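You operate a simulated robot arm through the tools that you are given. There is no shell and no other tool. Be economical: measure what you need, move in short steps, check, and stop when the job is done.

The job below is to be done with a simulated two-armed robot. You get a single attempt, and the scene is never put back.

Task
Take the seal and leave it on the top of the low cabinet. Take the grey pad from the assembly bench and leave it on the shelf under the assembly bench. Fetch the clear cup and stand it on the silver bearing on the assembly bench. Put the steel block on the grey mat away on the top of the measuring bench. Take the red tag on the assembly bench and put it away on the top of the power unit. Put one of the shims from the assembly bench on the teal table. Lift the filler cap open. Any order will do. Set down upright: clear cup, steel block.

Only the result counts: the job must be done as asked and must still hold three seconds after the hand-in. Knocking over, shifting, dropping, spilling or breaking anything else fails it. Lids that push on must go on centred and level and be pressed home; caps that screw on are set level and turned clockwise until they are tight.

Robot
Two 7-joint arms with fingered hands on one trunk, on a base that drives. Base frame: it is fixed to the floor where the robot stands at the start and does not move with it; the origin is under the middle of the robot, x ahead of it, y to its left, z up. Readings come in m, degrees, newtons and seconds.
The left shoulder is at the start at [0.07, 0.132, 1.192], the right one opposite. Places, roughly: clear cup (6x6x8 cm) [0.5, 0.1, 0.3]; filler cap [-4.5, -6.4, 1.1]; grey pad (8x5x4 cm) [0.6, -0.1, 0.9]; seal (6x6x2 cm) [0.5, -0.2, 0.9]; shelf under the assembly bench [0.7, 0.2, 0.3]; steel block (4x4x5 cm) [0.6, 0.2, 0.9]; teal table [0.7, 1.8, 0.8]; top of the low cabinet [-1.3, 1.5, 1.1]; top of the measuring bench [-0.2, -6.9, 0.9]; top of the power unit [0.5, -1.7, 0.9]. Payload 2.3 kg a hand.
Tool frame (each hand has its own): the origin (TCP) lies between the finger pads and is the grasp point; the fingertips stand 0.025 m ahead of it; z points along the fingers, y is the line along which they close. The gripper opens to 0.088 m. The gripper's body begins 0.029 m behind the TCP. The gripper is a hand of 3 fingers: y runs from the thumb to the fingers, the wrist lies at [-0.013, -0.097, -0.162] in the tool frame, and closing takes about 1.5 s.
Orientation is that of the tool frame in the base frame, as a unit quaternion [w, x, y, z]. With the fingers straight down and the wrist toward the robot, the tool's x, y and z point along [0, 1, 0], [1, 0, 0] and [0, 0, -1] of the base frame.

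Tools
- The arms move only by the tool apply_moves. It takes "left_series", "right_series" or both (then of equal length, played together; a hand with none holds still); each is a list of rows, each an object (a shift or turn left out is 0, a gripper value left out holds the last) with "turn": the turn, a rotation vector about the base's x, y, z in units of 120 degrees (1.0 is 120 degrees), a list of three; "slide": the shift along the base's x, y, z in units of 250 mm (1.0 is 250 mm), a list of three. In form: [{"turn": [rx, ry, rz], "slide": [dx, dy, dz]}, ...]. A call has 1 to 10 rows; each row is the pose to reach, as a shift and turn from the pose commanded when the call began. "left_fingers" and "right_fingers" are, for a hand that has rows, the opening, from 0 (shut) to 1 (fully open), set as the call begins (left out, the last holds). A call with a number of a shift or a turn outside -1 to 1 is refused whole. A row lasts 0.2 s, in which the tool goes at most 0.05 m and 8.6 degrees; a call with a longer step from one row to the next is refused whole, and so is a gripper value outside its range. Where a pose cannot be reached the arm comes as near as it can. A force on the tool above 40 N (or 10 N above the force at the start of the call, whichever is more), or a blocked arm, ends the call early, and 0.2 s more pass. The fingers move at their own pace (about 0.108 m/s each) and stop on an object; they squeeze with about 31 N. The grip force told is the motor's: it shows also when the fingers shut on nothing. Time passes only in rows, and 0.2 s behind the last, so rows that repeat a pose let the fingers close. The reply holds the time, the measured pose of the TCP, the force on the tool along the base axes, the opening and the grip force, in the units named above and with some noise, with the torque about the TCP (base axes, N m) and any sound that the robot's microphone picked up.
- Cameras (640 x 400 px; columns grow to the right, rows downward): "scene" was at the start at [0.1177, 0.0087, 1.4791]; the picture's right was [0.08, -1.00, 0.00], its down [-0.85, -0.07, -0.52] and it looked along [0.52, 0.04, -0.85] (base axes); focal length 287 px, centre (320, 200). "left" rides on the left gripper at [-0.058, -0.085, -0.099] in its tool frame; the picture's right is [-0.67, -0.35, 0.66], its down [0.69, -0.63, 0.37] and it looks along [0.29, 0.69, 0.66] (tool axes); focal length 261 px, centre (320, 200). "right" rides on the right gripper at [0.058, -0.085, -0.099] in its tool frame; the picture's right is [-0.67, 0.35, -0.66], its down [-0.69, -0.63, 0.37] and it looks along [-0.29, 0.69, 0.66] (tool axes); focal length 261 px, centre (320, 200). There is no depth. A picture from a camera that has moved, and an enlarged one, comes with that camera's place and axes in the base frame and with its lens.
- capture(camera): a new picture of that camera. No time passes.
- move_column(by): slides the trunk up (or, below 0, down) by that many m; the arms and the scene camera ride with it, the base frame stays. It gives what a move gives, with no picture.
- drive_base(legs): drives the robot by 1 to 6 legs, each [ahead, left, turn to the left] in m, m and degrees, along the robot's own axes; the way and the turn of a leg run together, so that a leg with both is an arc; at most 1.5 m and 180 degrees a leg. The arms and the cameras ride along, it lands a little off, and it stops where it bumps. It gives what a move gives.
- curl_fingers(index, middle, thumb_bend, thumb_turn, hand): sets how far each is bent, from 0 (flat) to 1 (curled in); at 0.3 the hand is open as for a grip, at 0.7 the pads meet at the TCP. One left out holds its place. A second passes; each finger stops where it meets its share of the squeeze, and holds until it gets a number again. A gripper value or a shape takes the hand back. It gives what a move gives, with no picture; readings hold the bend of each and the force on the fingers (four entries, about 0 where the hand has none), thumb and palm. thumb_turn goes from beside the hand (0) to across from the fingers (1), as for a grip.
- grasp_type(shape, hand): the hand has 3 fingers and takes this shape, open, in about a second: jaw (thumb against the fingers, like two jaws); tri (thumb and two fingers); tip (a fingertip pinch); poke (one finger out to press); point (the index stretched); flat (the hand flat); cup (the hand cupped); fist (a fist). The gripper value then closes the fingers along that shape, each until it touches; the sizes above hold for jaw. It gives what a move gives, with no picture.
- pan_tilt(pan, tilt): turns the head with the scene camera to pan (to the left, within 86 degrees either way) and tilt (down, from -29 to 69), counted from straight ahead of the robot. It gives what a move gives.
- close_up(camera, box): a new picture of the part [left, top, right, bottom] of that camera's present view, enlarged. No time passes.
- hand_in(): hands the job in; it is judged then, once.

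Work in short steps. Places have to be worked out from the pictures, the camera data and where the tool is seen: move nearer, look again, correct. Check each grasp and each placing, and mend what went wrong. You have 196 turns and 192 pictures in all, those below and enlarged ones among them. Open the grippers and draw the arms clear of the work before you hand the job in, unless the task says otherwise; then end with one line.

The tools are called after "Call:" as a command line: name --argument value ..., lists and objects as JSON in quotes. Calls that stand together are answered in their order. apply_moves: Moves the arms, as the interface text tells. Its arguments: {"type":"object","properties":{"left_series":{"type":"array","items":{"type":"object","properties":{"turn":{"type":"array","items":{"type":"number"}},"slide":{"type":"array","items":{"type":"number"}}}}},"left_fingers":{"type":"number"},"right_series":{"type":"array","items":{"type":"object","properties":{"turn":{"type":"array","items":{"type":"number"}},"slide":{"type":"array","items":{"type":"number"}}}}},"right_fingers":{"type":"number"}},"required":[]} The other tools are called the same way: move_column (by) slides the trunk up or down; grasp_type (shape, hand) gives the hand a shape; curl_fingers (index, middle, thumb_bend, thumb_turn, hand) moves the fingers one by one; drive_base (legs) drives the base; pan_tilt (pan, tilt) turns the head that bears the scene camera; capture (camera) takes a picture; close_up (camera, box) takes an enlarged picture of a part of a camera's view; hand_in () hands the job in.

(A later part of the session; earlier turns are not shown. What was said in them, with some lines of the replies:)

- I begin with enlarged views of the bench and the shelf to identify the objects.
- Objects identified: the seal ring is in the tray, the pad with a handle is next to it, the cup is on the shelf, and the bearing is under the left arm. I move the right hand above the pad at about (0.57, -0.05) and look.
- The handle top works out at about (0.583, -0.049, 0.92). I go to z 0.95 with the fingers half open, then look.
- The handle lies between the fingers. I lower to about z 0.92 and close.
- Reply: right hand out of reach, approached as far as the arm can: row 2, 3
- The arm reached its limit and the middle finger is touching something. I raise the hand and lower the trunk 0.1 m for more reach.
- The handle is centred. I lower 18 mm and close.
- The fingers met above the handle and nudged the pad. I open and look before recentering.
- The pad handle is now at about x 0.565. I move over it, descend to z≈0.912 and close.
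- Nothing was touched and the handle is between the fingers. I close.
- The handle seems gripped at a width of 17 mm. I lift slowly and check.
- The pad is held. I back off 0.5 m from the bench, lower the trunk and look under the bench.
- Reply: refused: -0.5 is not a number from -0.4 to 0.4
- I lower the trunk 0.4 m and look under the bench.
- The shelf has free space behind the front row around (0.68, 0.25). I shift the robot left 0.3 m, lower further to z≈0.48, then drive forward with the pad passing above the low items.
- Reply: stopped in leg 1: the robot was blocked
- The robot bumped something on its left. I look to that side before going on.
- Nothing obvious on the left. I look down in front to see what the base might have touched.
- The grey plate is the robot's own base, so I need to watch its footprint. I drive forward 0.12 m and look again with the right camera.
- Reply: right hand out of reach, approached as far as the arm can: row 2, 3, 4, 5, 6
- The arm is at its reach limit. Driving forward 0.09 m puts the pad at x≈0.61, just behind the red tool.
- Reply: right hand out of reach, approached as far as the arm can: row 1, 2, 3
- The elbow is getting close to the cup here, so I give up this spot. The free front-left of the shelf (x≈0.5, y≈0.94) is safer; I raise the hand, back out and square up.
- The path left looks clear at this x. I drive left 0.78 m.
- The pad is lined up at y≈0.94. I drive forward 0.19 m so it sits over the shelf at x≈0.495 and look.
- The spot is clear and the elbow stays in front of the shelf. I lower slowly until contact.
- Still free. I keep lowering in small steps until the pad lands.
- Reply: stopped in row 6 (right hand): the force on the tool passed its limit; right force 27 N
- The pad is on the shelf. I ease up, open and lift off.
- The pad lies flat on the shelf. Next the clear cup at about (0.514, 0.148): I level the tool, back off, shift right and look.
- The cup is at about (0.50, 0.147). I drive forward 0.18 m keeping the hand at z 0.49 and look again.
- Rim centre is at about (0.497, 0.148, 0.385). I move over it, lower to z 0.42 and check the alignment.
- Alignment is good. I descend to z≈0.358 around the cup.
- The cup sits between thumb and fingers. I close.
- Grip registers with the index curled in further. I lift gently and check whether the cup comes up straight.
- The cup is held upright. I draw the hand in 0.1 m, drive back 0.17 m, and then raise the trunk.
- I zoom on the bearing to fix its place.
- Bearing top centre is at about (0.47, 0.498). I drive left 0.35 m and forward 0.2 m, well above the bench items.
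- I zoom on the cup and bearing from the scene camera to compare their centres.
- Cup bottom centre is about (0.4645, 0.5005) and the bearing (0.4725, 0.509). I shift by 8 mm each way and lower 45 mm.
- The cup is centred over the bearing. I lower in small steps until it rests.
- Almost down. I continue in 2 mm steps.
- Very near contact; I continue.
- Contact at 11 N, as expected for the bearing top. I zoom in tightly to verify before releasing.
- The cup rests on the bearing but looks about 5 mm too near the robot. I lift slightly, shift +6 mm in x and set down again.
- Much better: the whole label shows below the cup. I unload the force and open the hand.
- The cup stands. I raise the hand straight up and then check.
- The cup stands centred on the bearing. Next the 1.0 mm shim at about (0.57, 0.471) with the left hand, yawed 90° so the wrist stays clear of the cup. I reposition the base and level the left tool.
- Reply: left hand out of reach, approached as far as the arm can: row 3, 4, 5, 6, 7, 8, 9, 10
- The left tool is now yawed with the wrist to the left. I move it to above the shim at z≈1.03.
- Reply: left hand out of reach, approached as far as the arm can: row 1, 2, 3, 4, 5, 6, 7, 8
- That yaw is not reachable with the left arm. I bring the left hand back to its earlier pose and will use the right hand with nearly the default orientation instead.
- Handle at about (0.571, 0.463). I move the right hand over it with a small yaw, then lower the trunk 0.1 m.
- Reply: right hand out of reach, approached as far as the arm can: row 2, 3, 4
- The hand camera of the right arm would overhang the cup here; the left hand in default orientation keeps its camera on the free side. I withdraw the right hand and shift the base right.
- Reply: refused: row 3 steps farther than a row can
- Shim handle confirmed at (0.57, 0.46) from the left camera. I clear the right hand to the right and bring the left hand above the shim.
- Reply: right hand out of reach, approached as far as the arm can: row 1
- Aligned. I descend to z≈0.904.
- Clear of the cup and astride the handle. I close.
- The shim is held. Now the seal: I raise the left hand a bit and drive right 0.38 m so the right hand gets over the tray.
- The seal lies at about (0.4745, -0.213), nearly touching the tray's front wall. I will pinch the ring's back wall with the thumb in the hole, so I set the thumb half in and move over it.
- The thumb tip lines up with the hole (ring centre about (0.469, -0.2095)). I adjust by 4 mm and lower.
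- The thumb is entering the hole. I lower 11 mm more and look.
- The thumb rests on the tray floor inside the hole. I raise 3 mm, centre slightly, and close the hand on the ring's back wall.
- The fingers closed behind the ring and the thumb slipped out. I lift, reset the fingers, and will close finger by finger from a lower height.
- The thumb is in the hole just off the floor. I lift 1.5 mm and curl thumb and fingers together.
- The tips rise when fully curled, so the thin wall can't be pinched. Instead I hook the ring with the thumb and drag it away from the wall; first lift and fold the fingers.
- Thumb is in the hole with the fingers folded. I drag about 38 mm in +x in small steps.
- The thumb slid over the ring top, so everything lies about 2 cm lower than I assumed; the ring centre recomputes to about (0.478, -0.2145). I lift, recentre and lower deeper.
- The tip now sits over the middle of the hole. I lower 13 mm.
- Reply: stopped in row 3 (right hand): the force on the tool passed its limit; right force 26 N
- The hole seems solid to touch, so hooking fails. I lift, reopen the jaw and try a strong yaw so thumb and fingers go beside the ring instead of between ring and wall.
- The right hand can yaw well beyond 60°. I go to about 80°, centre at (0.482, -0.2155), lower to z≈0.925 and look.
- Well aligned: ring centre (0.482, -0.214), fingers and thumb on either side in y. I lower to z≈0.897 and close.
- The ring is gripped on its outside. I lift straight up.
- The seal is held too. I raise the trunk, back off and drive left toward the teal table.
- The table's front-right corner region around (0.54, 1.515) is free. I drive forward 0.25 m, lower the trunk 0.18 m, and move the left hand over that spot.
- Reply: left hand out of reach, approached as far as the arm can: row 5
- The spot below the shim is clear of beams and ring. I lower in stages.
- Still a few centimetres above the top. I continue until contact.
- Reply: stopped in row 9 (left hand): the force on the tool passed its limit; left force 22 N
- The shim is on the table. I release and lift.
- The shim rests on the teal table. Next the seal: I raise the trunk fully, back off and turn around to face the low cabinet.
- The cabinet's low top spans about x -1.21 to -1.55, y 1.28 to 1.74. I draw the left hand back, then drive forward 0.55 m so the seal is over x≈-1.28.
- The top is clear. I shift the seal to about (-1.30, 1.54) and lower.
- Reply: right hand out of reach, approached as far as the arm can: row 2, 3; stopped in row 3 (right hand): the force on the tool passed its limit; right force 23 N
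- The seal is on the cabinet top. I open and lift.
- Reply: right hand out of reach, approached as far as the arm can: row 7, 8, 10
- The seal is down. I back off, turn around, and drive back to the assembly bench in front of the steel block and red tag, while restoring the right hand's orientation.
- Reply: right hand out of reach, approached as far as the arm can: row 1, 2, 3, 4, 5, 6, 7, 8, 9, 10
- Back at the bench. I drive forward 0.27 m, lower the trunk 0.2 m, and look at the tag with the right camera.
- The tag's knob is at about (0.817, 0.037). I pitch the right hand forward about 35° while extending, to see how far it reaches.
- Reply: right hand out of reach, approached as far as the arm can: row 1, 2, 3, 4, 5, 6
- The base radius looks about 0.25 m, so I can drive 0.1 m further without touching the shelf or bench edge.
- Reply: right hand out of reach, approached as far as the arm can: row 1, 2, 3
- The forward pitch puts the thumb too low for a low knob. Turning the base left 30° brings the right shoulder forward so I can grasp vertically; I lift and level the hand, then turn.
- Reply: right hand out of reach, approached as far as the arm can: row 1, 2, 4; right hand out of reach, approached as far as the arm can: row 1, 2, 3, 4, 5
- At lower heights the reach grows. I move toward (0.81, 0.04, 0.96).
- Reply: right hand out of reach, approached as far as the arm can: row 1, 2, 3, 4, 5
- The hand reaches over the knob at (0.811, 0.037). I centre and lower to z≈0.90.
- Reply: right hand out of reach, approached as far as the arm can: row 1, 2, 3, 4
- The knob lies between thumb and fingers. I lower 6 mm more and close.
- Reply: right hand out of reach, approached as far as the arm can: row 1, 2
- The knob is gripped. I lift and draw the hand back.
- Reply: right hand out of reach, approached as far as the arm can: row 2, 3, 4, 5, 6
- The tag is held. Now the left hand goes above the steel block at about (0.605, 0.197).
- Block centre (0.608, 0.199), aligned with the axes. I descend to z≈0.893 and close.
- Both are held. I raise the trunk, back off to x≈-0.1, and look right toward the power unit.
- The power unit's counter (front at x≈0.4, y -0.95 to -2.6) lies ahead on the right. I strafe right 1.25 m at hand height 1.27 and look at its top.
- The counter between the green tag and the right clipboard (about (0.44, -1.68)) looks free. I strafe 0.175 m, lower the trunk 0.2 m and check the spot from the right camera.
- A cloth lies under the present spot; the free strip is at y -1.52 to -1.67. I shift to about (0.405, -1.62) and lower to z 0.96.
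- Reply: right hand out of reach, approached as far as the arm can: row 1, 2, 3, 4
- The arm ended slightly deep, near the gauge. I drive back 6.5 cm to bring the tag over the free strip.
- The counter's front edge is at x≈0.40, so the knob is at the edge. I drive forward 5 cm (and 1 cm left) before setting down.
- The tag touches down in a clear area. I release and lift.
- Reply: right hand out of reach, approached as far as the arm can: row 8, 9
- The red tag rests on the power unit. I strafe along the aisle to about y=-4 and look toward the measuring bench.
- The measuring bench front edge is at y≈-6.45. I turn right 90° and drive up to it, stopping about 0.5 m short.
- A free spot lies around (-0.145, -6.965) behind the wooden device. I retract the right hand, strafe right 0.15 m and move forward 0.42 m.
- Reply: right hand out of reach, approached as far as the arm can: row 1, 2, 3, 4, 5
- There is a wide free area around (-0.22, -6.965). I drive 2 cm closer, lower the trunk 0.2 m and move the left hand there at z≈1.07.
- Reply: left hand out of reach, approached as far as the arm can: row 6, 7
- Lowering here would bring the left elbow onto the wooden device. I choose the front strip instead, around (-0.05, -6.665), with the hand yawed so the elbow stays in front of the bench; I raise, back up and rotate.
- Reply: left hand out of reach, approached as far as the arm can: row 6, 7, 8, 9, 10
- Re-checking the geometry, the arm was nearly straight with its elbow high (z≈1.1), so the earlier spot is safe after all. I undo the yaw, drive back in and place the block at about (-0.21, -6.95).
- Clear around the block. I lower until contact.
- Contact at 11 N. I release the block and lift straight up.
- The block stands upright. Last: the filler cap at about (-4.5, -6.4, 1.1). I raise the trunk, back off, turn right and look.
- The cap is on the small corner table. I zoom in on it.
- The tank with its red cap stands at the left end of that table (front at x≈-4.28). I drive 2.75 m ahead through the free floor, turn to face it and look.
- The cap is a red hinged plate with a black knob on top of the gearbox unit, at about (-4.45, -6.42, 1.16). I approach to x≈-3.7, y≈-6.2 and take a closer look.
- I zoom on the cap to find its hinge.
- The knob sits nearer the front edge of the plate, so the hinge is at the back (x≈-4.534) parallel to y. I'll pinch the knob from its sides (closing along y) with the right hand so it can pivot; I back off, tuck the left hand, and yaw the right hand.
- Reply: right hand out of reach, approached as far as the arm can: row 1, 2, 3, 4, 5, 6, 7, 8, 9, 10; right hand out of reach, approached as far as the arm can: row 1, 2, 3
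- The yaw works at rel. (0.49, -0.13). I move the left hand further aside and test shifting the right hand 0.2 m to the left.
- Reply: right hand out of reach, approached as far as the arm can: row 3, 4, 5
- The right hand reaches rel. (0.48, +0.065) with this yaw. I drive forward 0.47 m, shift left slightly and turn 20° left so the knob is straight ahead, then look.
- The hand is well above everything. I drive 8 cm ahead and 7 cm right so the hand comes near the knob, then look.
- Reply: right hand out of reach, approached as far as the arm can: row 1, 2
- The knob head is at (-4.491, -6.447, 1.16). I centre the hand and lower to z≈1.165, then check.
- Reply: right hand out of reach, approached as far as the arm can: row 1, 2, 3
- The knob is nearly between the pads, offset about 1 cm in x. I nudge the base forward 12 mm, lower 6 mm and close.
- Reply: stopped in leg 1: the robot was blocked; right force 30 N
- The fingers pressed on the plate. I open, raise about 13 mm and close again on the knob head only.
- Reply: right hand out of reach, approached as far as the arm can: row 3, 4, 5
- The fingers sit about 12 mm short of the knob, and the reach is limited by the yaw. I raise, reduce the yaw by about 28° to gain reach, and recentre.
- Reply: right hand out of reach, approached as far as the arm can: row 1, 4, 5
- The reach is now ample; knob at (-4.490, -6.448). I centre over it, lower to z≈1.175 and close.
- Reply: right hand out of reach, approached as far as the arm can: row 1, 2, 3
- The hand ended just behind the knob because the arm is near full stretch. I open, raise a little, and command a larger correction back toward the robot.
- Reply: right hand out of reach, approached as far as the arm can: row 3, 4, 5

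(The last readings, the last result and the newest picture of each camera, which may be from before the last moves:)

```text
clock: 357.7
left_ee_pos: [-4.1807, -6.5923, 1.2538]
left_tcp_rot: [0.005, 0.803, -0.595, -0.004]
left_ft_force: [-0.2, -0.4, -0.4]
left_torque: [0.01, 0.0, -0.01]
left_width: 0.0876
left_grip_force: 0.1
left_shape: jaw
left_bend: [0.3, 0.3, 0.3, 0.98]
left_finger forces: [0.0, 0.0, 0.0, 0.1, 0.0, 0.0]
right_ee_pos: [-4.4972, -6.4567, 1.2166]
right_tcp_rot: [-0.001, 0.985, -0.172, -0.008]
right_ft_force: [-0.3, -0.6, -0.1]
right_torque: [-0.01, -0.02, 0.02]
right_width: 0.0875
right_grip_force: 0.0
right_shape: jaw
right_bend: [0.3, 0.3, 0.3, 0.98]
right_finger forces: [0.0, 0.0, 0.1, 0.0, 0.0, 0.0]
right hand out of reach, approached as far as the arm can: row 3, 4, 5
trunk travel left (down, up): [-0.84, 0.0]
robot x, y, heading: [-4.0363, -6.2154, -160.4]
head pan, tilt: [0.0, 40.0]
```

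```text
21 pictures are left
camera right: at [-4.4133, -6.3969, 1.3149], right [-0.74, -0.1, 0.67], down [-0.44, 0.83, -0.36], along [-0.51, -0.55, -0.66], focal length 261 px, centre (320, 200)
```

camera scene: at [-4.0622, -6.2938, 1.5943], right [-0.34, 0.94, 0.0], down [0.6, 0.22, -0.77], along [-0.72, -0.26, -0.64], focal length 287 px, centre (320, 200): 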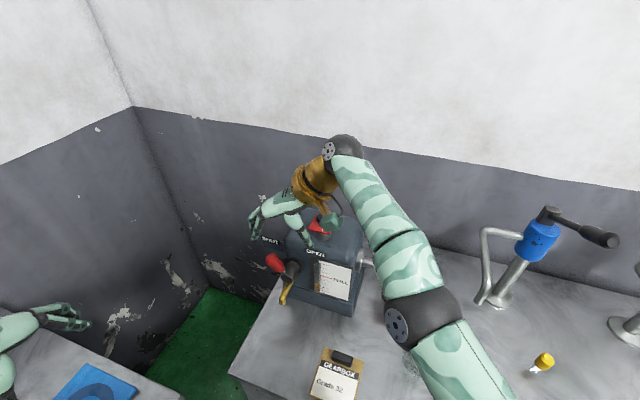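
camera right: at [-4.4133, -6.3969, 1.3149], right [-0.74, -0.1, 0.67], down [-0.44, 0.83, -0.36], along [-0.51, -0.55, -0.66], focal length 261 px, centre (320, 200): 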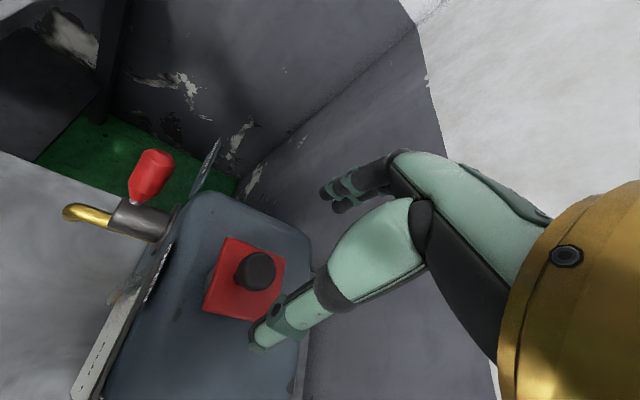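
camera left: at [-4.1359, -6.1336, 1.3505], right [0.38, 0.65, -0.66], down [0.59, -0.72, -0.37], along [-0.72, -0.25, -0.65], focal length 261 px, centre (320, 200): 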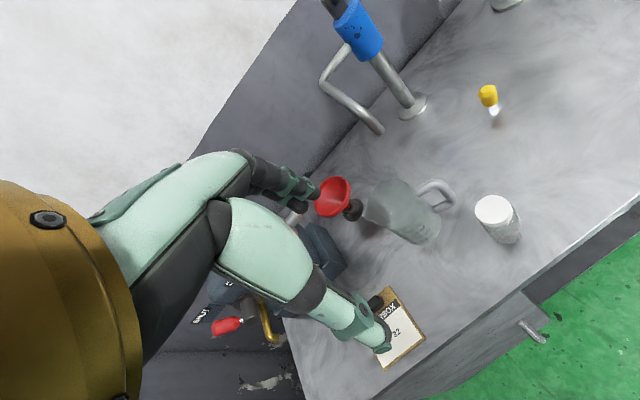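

I use a small base move instead: back 16 mm and right 7 mm, then lower and look.

Call:
drive_base --legs '[[-0.016, -0.007, 0]]'

Call:
apply_moves --right_series '[{"slide": [0, 0, -0.06]}, {"slide": [0, 0, -0.12]}, {"slide": [0, 0, -0.156]}]'

Call:
capture --camera "right"

```text
clock: 358.4
left_ee_pos: [-4.1719, -6.5828, 1.2523]
left_tcp_rot: [0.003, 0.803, -0.595, -0.003]
left_ft_force: [1.0, -0.6, -0.4]
left_torque: [0.05, -0.03, 0.02]
left_width: 0.0876
left_grip_force: 0.1
left_shape: jaw
left_bend: [0.3, 0.3, 0.3, 0.98]
left_finger forces: [0.0, 0.1, 0.1, 0.0, 0.0, 0.1]
right_ee_pos: [-4.4868, -6.4459, 1.2145]
right_tcp_rot: [-0.003, 0.985, -0.173, -0.007]
right_ft_force: [-0.4, 0.2, 0.4]
right_torque: [0.02, 0.01, 0.0]
right_width: 0.0876
right_grip_force: 0.0
right_shape: jaw
right_bend: [0.3, 0.3, 0.3, 0.98]
right_finger forces: [0.0, 0.1, 0.0, 0.1, 0.1, 0.0]
trunk travel left (down, up): [-0.84, 0.0]
robot x, y, heading: [-4.0252, -6.2014, -160.5]
head pan, tilt: [0.0, 40.0]
```

```text
clock: 359.2
left_ee_pos: [-4.1687, -6.5803, 1.2534]
left_tcp_rot: [0.005, 0.804, -0.594, -0.003]
left_ft_force: [-0.2, 0.4, 0.2]
left_torque: [-0.04, -0.02, -0.06]
left_width: 0.0876
left_grip_force: 0.0
left_shape: jaw
left_bend: [0.3, 0.3, 0.3, 0.98]
left_finger forces: [0.1, 0.0, 0.1, 0.0, 0.0, 0.1]
right_ee_pos: [-4.4899, -6.4479, 1.1791]
right_tcp_rot: [-0.003, 0.985, -0.173, -0.006]
right_ft_force: [-0.3, 0.6, -0.4]
right_torque: [-0.02, 0.0, 0.03]
right_width: 0.0877
right_grip_force: 0.0
right_shape: jaw
right_bend: [0.3, 0.3, 0.3, 0.98]
right_finger forces: [0.0, 0.1, 0.0, 0.1, 0.0, 0.0]
right hand out of reach, approached as far as the arm can: row 2, 3
trunk travel left (down, up): [-0.84, 0.0]
robot x, y, heading: [-4.024, -6.2034, -160.3]
head pan, tilt: [0.0, 40.0]
```

```text
20 pictures are left
camera right: at [-4.4062, -6.3898, 1.2769], right [-0.74, -0.1, 0.66], down [-0.43, 0.83, -0.36], along [-0.51, -0.55, -0.66], focal length 261 px, centre (320, 200)
```

right: 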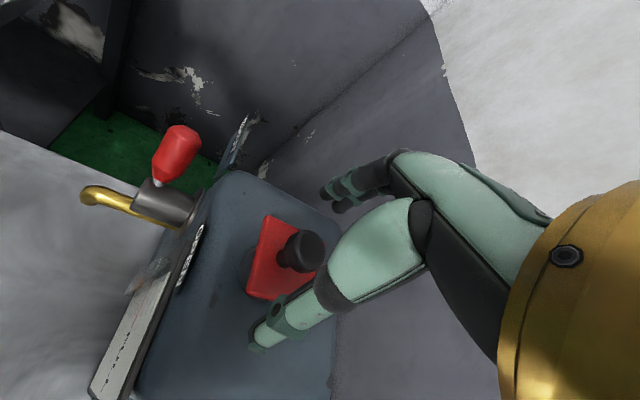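

The TCP is right over the knob. I lower 4 mm and close.

Call:
apply_moves --right_series '[{"slide": [0.006, 0.004, -0.018]}, {"slide": [0.006, 0.004, -0.018]}]'

Call:
apply_moves --right_series '[{"slide": [0, 0, 0]}, {"slide": [0, 0, 0]}, {"slide": [0, 0, 0]}, {"slide": [0, 0, 0]}, {"slide": [0, 0, 0]}, {"slide": [0, 0, 0]}, {"slide": [0, 0, 0]}]' --right_fingers 0

Call:
capture --camera "right"

```text
clock: 359.9
left_ee_pos: [-4.1681, -6.581, 1.2528]
left_tcp_rot: [0.006, 0.804, -0.595, -0.004]
left_ft_force: [0.6, -0.5, 0.8]
left_torque: [0.01, -0.01, 0.02]
left_width: 0.0876
left_grip_force: 0.0
left_shape: jaw
left_bend: [0.3, 0.3, 0.3, 0.98]
left_finger forces: [0.0, 0.0, 0.1, 0.0, 0.0, 0.0]
right_ee_pos: [-4.4906, -6.4493, 1.1752]
right_tcp_rot: [-0.002, 0.985, -0.173, -0.007]
right_ft_force: [-0.1, -0.2, 0.4]
right_torque: [-0.01, 0.0, 0.03]
right_width: 0.0876
right_grip_force: 0.0
right_shape: jaw
right_bend: [0.3, 0.3, 0.3, 0.98]
right_finger forces: [0.0, 0.0, 0.1, 0.1, 0.0, 0.1]
right hand out of reach, approached as far as the arm can: row 1, 2
trunk travel left (down, up): [-0.84, 0.0]
robot x, y, heading: [-4.0247, -6.2008, -160.5]
head pan, tilt: [0.0, 40.0]
```

```text
clock: 361.4
left_ee_pos: [-4.1686, -6.5788, 1.2537]
left_tcp_rot: [0.005, 0.804, -0.595, -0.003]
left_ft_force: [0.2, 0.1, -0.1]
left_torque: [-0.03, -0.04, 0.03]
left_width: 0.0878
left_grip_force: 0.0
left_shape: jaw
left_bend: [0.3, 0.3, 0.3, 0.98]
left_finger forces: [0.0, 0.0, 0.0, 0.0, 0.0, 0.1]
right_ee_pos: [-4.4914, -6.4471, 1.1757]
right_tcp_rot: [-0.001, 0.985, -0.172, -0.005]
right_ft_force: [-0.5, 3.4, -2.5]
right_torque: [-0.01, -0.05, -0.01]
right_width: 0.0145
right_grip_force: 31.1
right_shape: jaw
right_bend: [0.73, 0.71, 0.78, 1.0]
right_finger forces: [24.2, 7.9, 0.1, 0.0, 35.3, 0.0]
trunk travel left (down, up): [-0.84, 0.0]
robot x, y, heading: [-4.0273, -6.2016, -160.6]
head pan, tilt: [0.0, 40.0]
```

```text
19 pictures are left
camera right: at [-4.4068, -6.3886, 1.2727], right [-0.74, -0.1, 0.66], down [-0.43, 0.83, -0.36], along [-0.51, -0.55, -0.66], focal length 261 px, centre (320, 200)
```

right: 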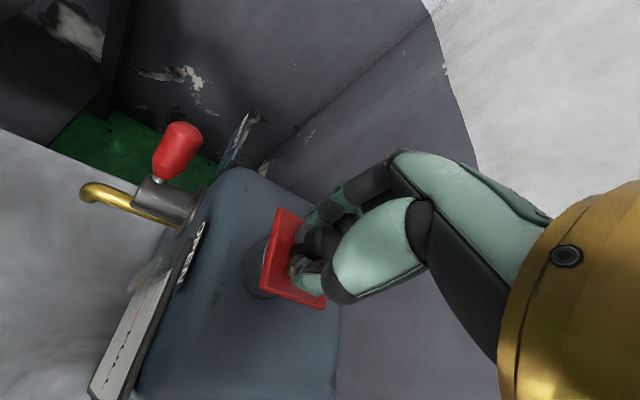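

The knob is gripped and the plate already tilts up slightly, hinging at the back. I move along the arc: up and away.

Call:
apply_moves --right_series '[{"slide": [-0.02, 0, 0.025]}, {"slide": [-0.05, 0, 0.04]}, {"slide": [-0.09, 0, 0.045]}, {"slide": [-0.13, 0, 0.045]}, {"slide": [-0.17, 0, 0.04]}, {"slide": [-0.2, 0, 0.03]}]'

Call:
capture --camera "right"

```text
clock: 362.9
left_ee_pos: [-4.1485, -6.593, 1.2524]
left_tcp_rot: [0.008, 0.808, -0.589, -0.012]
left_ft_force: [0.3, -1.4, 0.4]
left_torque: [0.03, 0.02, -0.01]
left_width: 0.0879
left_grip_force: 0.2
left_shape: jaw
left_bend: [0.3, 0.3, 0.3, 0.98]
left_finger forces: [0.1, 0.1, 0.0, 0.0, 0.0, 0.0]
right_ee_pos: [-4.4959, -6.4422, 1.1749]
right_tcp_rot: [-0.005, 0.986, -0.166, -0.015]
right_ft_force: [15.6, -3.3, 6.5]
right_torque: [-0.56, -0.26, 0.13]
right_width: 0.0131
right_grip_force: 31.0
right_shape: jaw
right_bend: [0.74, 0.72, 0.79, 0.99]
right_finger forces: [55.6, 14.3, 0.0, 0.0, 28.3, 0.0]
right hand out of reach, approached as far as the arm can: row 1, 2, 3, 4, 5, 6
trunk travel left (down, up): [-0.84, 0.0]
robot x, y, heading: [-4.0233, -6.2066, -159.6]
head pan, tilt: [0.0, 40.0]
```

```text
18 pictures are left
camera right: at [-4.4105, -6.3822, 1.2719], right [-0.73, -0.12, 0.68], down [-0.45, 0.82, -0.34], along [-0.52, -0.55, -0.65], focal length 261 px, centre (320, 200)
```

right: 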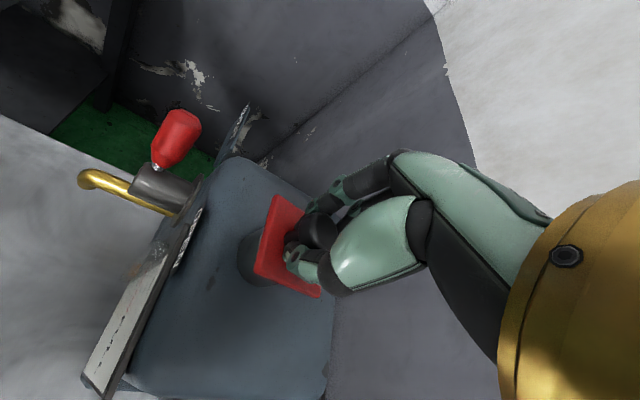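

The arm is too stretched to lift. I release, raise, and move the base 0.12 m sideways (toward the cap's y) so the right shoulder is nearer, then recentre on the knob.

Call:
apply_moves --right_series '[{"slide": [0.04, 0, 0]}, {"slide": [0.06, 0.02, 0]}, {"slide": [0.06, 0.02, 0]}, {"slide": [0.06, 0.02, 0.04]}, {"slide": [0.08, 0.02, 0.12]}, {"slide": [0.12, 0.05, 0.2]}, {"slide": [0.2, 0.1, 0.25]}]' --right_fingers 1

Call:
drive_base --legs '[[0.035, 0.118, 0]]'

Call:
apply_moves --right_series '[{"slide": [0, 0.12, 0]}, {"slide": [0, 0.24, 0]}, {"slide": [0, 0.36, 0]}, {"slide": [0, 0.44, 0]}]'

Call:
capture --camera "right"

```text
clock: 364.4
left_ee_pos: [-4.1674, -6.5805, 1.2526]
left_tcp_rot: [0.005, 0.804, -0.594, -0.003]
left_ft_force: [-0.2, -0.5, 0.2]
left_torque: [0.0, 0.02, -0.03]
left_width: 0.0877
left_grip_force: 0.1
left_shape: jaw
left_bend: [0.3, 0.3, 0.3, 0.98]
left_finger forces: [0.0, 0.0, 0.1, 0.0, 0.0, 0.0]
right_ee_pos: [-4.4906, -6.4291, 1.2395]
right_tcp_rot: [-0.002, 0.985, -0.172, -0.006]
right_ft_force: [0.3, -0.1, 0.0]
right_torque: [0.01, 0.01, 0.02]
right_width: 0.0879
right_grip_force: 0.1
right_shape: jaw
right_bend: [0.3, 0.3, 0.3, 0.98]
right_finger forces: [0.0, 0.0, 0.0, 0.0, 0.0, 0.0]
right hand out of reach, approached as far as the arm can: row 1, 2, 3, 4, 5, 6, 7
trunk travel left (down, up): [-0.84, 0.0]
robot x, y, heading: [-4.0236, -6.2006, -160.4]
head pan, tilt: [0.0, 40.0]
```

```text
clock: 365.7
left_ee_pos: [-4.1624, -6.6973, 1.2555]
left_tcp_rot: [0.007, 0.803, -0.595, -0.002]
left_ft_force: [0.1, 0.2, -0.3]
left_torque: [-0.01, 0.03, 0.0]
left_width: 0.0876
left_grip_force: 0.1
left_shape: jaw
left_bend: [0.3, 0.3, 0.3, 0.98]
left_finger forces: [0.0, 0.1, 0.1, 0.1, 0.0, 0.0]
right_ee_pos: [-4.4862, -6.5465, 1.2408]
right_tcp_rot: [0.0, 0.985, -0.173, -0.007]
right_ft_force: [-0.2, -0.5, -0.2]
right_torque: [-0.05, -0.02, -0.01]
right_width: 0.0877
right_grip_force: 0.1
right_shape: jaw
right_bend: [0.3, 0.3, 0.3, 0.98]
right_finger forces: [0.0, 0.0, 0.0, 0.1, 0.1, 0.0]
trunk travel left (down, up): [-0.84, 0.0]
robot x, y, heading: [-4.0153, -6.3236, -160.5]
head pan, tilt: [0.0, 40.0]
```

```text
clock: 366.7
left_ee_pos: [-4.1623, -6.6981, 1.254]
left_tcp_rot: [0.007, 0.804, -0.595, -0.003]
left_ft_force: [-0.5, 0.2, 0.7]
left_torque: [-0.01, 0.01, -0.01]
left_width: 0.0876
left_grip_force: 0.1
left_shape: jaw
left_bend: [0.3, 0.3, 0.3, 0.98]
left_finger forces: [0.1, 0.1, 0.0, 0.0, 0.0, 0.1]
right_ee_pos: [-4.5303, -6.4517, 1.2508]
right_tcp_rot: [-0.012, 0.98, -0.198, -0.017]
right_ft_force: [2.2, -0.8, -2.1]
right_torque: [-0.04, 0.16, -0.09]
right_width: 0.0878
right_grip_force: 0.2
right_shape: jaw
right_bend: [0.3, 0.3, 0.3, 0.98]
right_finger forces: [0.1, 0.0, 0.0, 0.0, 0.0, 0.0]
right hand out of reach, approached as far as the arm can: row 1, 2, 3, 4
trunk travel left (down, up): [-0.84, 0.0]
robot x, y, heading: [-4.0165, -6.3226, -160.4]
head pan, tilt: [0.0, 40.0]
```

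```text
17 pictures are left
camera right: at [-4.4427, -6.3995, 1.3486], right [-0.73, -0.08, 0.68], down [-0.4, 0.86, -0.33], along [-0.55, -0.51, -0.66], focal length 261 px, centre (320, 200)
```

right: 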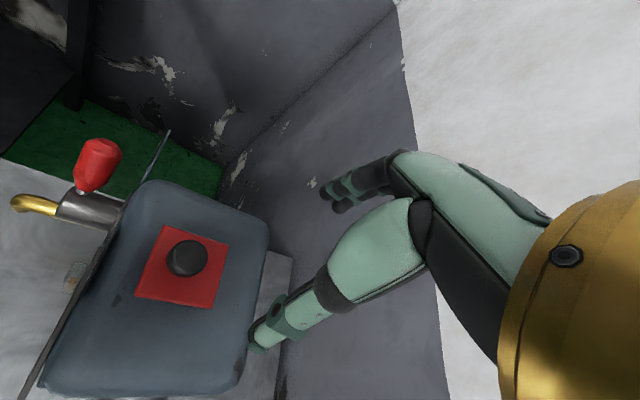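

I have spare reach now. I bring the hand back over the knob (+4 cm in x) and lower.

Call:
apply_moves --right_series '[{"slide": [0.08, 0, 0]}, {"slide": [0.16, 0.01, -0.05]}, {"slide": [0.16, 0.015, -0.15]}, {"slide": [0.16, 0.015, -0.26]}]'

Call:
capture --camera "right"

```text
clock: 367.7
left_ee_pos: [-4.1632, -6.7022, 1.2529]
left_tcp_rot: [0.005, 0.804, -0.595, -0.003]
left_ft_force: [0.7, 0.7, 0.1]
left_torque: [0.0, 0.01, 0.03]
left_width: 0.0879
left_grip_force: 0.0
left_shape: jaw
left_bend: [0.3, 0.3, 0.3, 0.98]
left_finger forces: [0.1, 0.0, 0.0, 0.0, 0.1, 0.1]
right_ee_pos: [-4.4453, -6.4362, 1.1727]
right_tcp_rot: [-0.001, 0.985, -0.174, -0.007]
right_ft_force: [-1.1, 0.1, -0.8]
right_torque: [0.01, 0.0, 0.01]
right_width: 0.0876
right_grip_force: 0.0
right_shape: jaw
right_bend: [0.3, 0.3, 0.3, 0.98]
right_finger forces: [0.0, 0.0, 0.0, 0.0, 0.0, 0.0]
trunk travel left (down, up): [-0.84, 0.0]
robot x, y, heading: [-4.0178, -6.3205, -160.3]
head pan, tilt: [0.0, 40.0]
```

```text
16 pictures are left
camera right: at [-4.3617, -6.3782, 1.2706], right [-0.74, -0.1, 0.66], down [-0.43, 0.83, -0.36], along [-0.51, -0.55, -0.66], focal length 261 px, centre (320, 200)
```

right: 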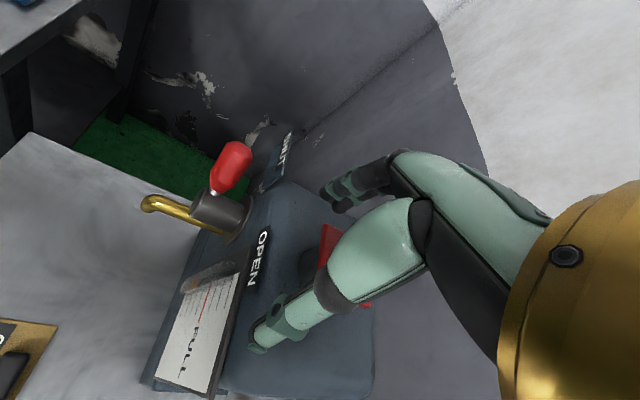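

Now the pose is exact and within reach. I move to the knob centre at z≈1.175 and close.

Call:
apply_moves --right_series '[{"slide": [-0.06, -0.016, 0.03]}, {"slide": [-0.13, -0.034, 0.03]}, {"slide": [-0.179, -0.048, 0.02]}, {"slide": [-0.179, -0.048, 0.008]}]'

Call:
apply_moves --right_series '[{"slide": [0, 0, 0]}, {"slide": [0, 0, 0]}, {"slide": [0, 0, 0]}, {"slide": [0, 0, 0]}, {"slide": [0, 0, 0]}, {"slide": [0, 0, 0]}, {"slide": [0, 0, 0]}]' --right_fingers 0

Call:
capture --camera "right"

```text
clock: 368.7
left_ee_pos: [-4.1632, -6.7011, 1.2535]
left_tcp_rot: [0.006, 0.804, -0.595, -0.004]
left_ft_force: [0.0, -0.6, -0.2]
left_torque: [-0.03, 0.02, -0.01]
left_width: 0.0877
left_grip_force: 0.1
left_shape: jaw
left_bend: [0.3, 0.3, 0.3, 0.98]
left_finger forces: [0.1, 0.0, 0.0, 0.0, 0.0, 0.1]
right_ee_pos: [-4.4894, -6.4494, 1.176]
right_tcp_rot: [-0.001, 0.985, -0.174, -0.007]
right_ft_force: [-0.2, -0.3, 0.0]
right_torque: [0.03, -0.03, 0.0]
right_width: 0.0875
right_grip_force: 0.1
right_shape: jaw
right_bend: [0.3, 0.3, 0.3, 0.98]
right_finger forces: [0.0, 0.0, 0.1, 0.0, 0.1, 0.0]
trunk travel left (down, up): [-0.84, 0.0]
robot x, y, heading: [-4.0189, -6.3232, -160.3]
head pan, tilt: [0.0, 40.0]
```

```text
clock: 370.3
left_ee_pos: [-4.164, -6.6997, 1.2531]
left_tcp_rot: [0.005, 0.804, -0.595, -0.003]
left_ft_force: [-0.4, -1.1, -0.4]
left_torque: [0.01, -0.01, -0.01]
left_width: 0.0877
left_grip_force: 0.2
left_shape: jaw
left_bend: [0.3, 0.3, 0.3, 0.98]
left_finger forces: [0.1, 0.0, 0.0, 0.0, 0.0, 0.0]
right_ee_pos: [-4.493, -6.4485, 1.1763]
right_tcp_rot: [-0.001, 0.985, -0.173, -0.006]
right_ft_force: [-0.3, 2.2, -2.8]
right_torque: [-0.12, -0.06, -0.03]
right_width: 0.0149
right_grip_force: 30.7
right_shape: jaw
right_bend: [0.73, 0.71, 0.78, 1.0]
right_finger forces: [29.8, 8.3, 0.0, 0.0, 42.5, 0.0]
trunk travel left (down, up): [-0.84, 0.0]
robot x, y, heading: [-4.0215, -6.3246, -160.8]
head pan, tilt: [0.0, 40.0]
```

```text
15 pictures are left
camera right: at [-4.4071, -6.3883, 1.2735], right [-0.74, -0.1, 0.66], down [-0.43, 0.83, -0.36], along [-0.51, -0.55, -0.66], focal length 261 px, centre (320, 200)
```

right: 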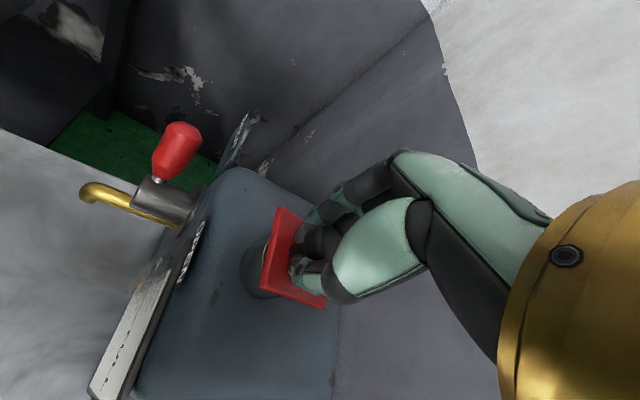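

Gripped, with spare reach this time. I follow the arc up and back in small steps.

Call:
apply_moves --right_series '[{"slide": [-0.01, 0, 0.024]}, {"slide": [-0.03, 0, 0.042]}, {"slide": [-0.06, 0, 0.054]}, {"slide": [-0.095, 0, 0.058]}, {"slide": [-0.13, 0, 0.056]}, {"slide": [-0.165, 0, 0.048]}]'

Call:
capture --camera "right"

```text
clock: 371.7
left_ee_pos: [-4.1614, -6.6996, 1.2541]
left_tcp_rot: [0.006, 0.804, -0.594, -0.004]
left_ft_force: [0.4, 0.4, -0.2]
left_torque: [0.01, -0.03, -0.02]
left_width: 0.0877
left_grip_force: 0.1
left_shape: jaw
left_bend: [0.3, 0.3, 0.3, 0.98]
left_finger forces: [0.1, 0.0, 0.1, 0.0, 0.0, 0.1]
right_ee_pos: [-4.5306, -6.4474, 1.1913]
right_tcp_rot: [0.002, 0.985, -0.175, -0.009]
right_ft_force: [-1.3, 1.2, 13.8]
right_torque: [-0.06, 0.15, -0.05]
right_width: 0.0144
right_grip_force: 31.2
right_shape: jaw
right_bend: [0.74, 0.72, 0.82, 1.0]
right_finger forces: [28.7, 0.2, 0.0, 0.0, 22.2, 0.0]
trunk travel left (down, up): [-0.84, 0.0]
robot x, y, heading: [-4.0171, -6.3245, -160.6]
head pan, tilt: [0.0, 40.0]
```

```text
14 pictures are left
camera right: at [-4.4465, -6.388, 1.2877], right [-0.74, -0.1, 0.67], down [-0.43, 0.83, -0.36], along [-0.52, -0.55, -0.65], focal length 261 px, centre (320, 200)
```

right: 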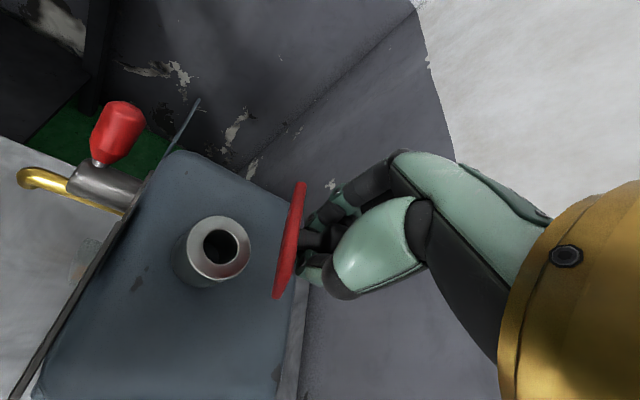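

The cap is open about 65° and the neck is exposed. I continue further back past vertical.

Call:
apply_moves --right_series '[{"slide": [-0.03, 0, 0.01]}, {"slide": [-0.06, 0, 0.005]}, {"slide": [-0.09, 0, -0.005]}, {"slide": [-0.12, 0, -0.02]}, {"slide": [-0.15, 0, -0.04]}]'

Call:
capture --camera "right"

```text
clock: 372.9
left_ee_pos: [-4.1502, -6.6999, 1.2542]
left_tcp_rot: [0.009, 0.804, -0.595, -0.007]
left_ft_force: [0.3, -0.2, -0.8]
left_torque: [-0.02, 0.0, 0.02]
left_width: 0.0877
left_grip_force: 0.1
left_shape: jaw
left_bend: [0.3, 0.3, 0.3, 0.98]
left_finger forces: [0.0, 0.0, 0.1, 0.0, 0.0, 0.1]
right_ee_pos: [-4.5556, -6.4489, 1.1831]
right_tcp_rot: [0.001, 0.985, -0.172, -0.011]
right_ft_force: [15.7, 2.1, 7.3]
right_torque: [0.47, -0.86, 0.29]
right_width: 0.0115
right_grip_force: 31.4
right_shape: jaw
right_bend: [0.73, 0.72, 0.82, 1.0]
right_finger forces: [3.4, 8.5, 0.1, 0.1, 59.9, 0.0]
trunk travel left (down, up): [-0.84, 0.0]
robot x, y, heading: [-4.0168, -6.3235, -160.3]
head pan, tilt: [0.0, 40.0]
```

```text
13 pictures are left
camera right: at [-4.4717, -6.3888, 1.2801], right [-0.73, -0.1, 0.67], down [-0.44, 0.83, -0.35], along [-0.52, -0.56, -0.65], focal length 261 px, centre (320, 200)
```

right: 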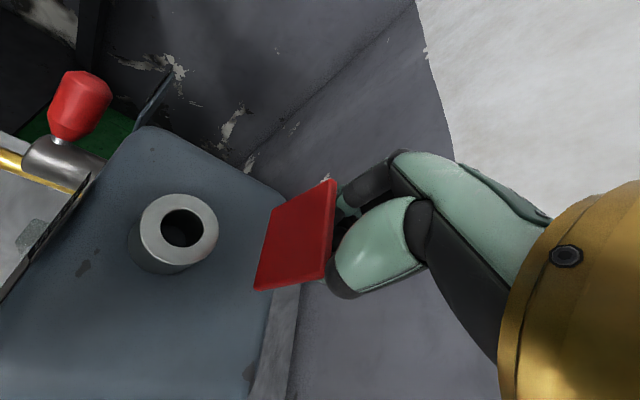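

The cap is past vertical with its underside showing. I open the fingers and lift straight up away from it.

Call:
apply_moves --right_series '[{"slide": [0, 0, 0]}, {"slide": [0, 0, 0]}, {"slide": [0, 0, 0]}, {"slide": [0, 0, 0]}, {"slide": [0, 0, 0]}]' --right_fingers 1

Call:
apply_moves --right_series '[{"slide": [-0.02, 0, 0.1]}, {"slide": [-0.02, 0, 0.2]}, {"slide": [0.0, 0, 0.3]}, {"slide": [0.04, 0.02, 0.36]}]'

Call:
capture --camera "right"

```text
clock: 374.1
left_ee_pos: [-4.1633, -6.7016, 1.253]
left_tcp_rot: [0.005, 0.804, -0.594, -0.004]
left_ft_force: [-0.2, 0.3, -0.1]
left_torque: [-0.01, -0.01, 0.02]
left_width: 0.0877
left_grip_force: 0.0
left_shape: jaw
left_bend: [0.3, 0.3, 0.3, 0.98]
left_finger forces: [0.0, 0.1, 0.1, 0.0, 0.0, 0.1]
right_ee_pos: [-4.5703, -6.4491, 1.1759]
right_tcp_rot: [-0.001, 0.985, -0.172, -0.006]
right_ft_force: [0.8, 0.5, 0.4]
right_torque: [0.03, 0.02, -0.01]
right_width: 0.0872
right_grip_force: 0.1
right_shape: jaw
right_bend: [0.3, 0.3, 0.3, 0.98]
right_finger forces: [0.0, 0.0, 0.0, 0.0, 0.0, 0.0]
trunk travel left (down, up): [-0.84, 0.0]
robot x, y, heading: [-4.0197, -6.3262, -160.6]
head pan, tilt: [0.0, 40.0]
```

```text
clock: 375.1
left_ee_pos: [-4.1623, -6.7002, 1.254]
left_tcp_rot: [0.005, 0.804, -0.595, -0.004]
left_ft_force: [0.3, 0.0, 0.2]
left_torque: [0.02, 0.01, 0.01]
left_width: 0.0878
left_grip_force: 0.0
left_shape: jaw
left_bend: [0.3, 0.3, 0.3, 0.98]
left_finger forces: [0.1, 0.0, 0.1, 0.1, 0.0, 0.0]
right_ee_pos: [-4.5476, -6.4437, 1.2586]
right_tcp_rot: [-0.001, 0.985, -0.173, -0.007]
right_ft_force: [0.6, -0.9, -0.6]
right_torque: [-0.03, 0.02, -0.01]
right_width: 0.0876
right_grip_force: 0.0
right_shape: jaw
right_bend: [0.3, 0.3, 0.3, 0.98]
right_finger forces: [0.0, 0.0, 0.0, 0.0, 0.1, 0.0]
right hand out of reach, approached as far as the arm can: row 1, 2, 3, 4
trunk travel left (down, up): [-0.84, 0.0]
robot x, y, heading: [-4.0163, -6.3239, -160.3]
head pan, tilt: [0.0, 40.0]
```

```text
12 pictures are left
camera right: at [-4.4641, -6.3851, 1.3566], right [-0.74, -0.1, 0.66], down [-0.43, 0.83, -0.36], along [-0.51, -0.55, -0.66], focal length 261 px, centre (320, 200)
```

right: 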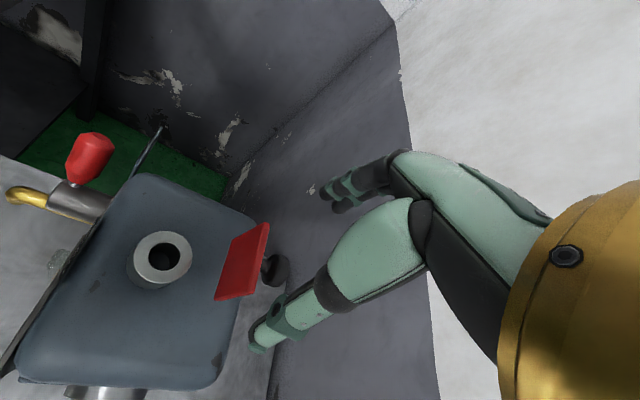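

The cap stays open by itself. I back away and check from the scene camera.

Call:
drive_base --legs '[[-0.5, 0, 0]]'

Call:
close_up --camera "scene" --box '[160, 60, 480, 260]'

```text
clock: 378.0
left_ee_pos: [-3.6948, -6.5355, 1.253]
left_tcp_rot: [0.004, 0.803, -0.596, -0.003]
left_ft_force: [-0.6, -0.3, 0.2]
left_torque: [0.0, -0.03, -0.01]
left_width: 0.088
left_grip_force: 0.1
left_shape: jaw
left_bend: [0.3, 0.3, 0.3, 0.98]
left_finger forces: [0.0, 0.1, 0.0, 0.1, 0.0, 0.1]
right_ee_pos: [-4.0808, -6.2762, 1.2575]
right_tcp_rot: [-0.002, 0.985, -0.174, -0.007]
right_ft_force: [-0.5, 0.5, 0.1]
right_torque: [-0.01, 0.0, 0.02]
right_width: 0.0878
right_grip_force: 0.0
right_shape: jaw
right_bend: [0.3, 0.3, 0.3, 0.98]
right_finger forces: [0.1, 0.0, 0.1, 0.0, 0.0, 0.1]
trunk travel left (down, up): [-0.84, 0.0]
robot x, y, heading: [-3.5454, -6.1571, -160.3]
head pan, tilt: [0.0, 40.0]
```

```text
2.00 times, centred on (320, 160) of scene
camera zoom: at [-3.6774, -6.2008, 1.5941], right [-0.33, 0.94, 0.0], down [0.61, 0.21, -0.76], along [-0.72, -0.25, -0.64], focal length 574 px, centre (320, 280)
```

zoom: 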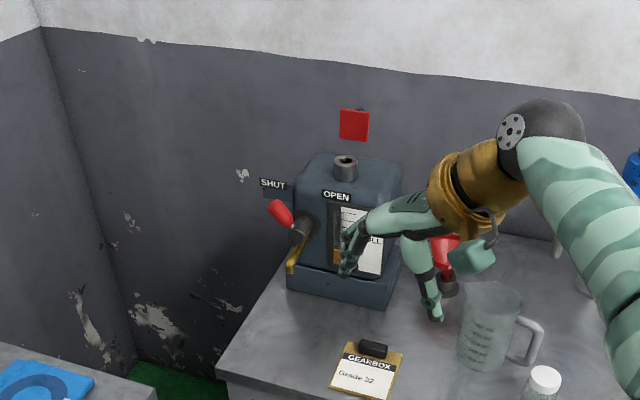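

All seven parts are done, the hands are open and the arms are clear, and the cap stays open. I hand in.

Call:
hand_in

```text
The job is handed in.
```

The job is handed in with all seven tasks done. My last picture of each item showed it where you asked, with the cup and block upright. The base touched something twice, once in the open and once near the gearbox table; I saw nothing moved.
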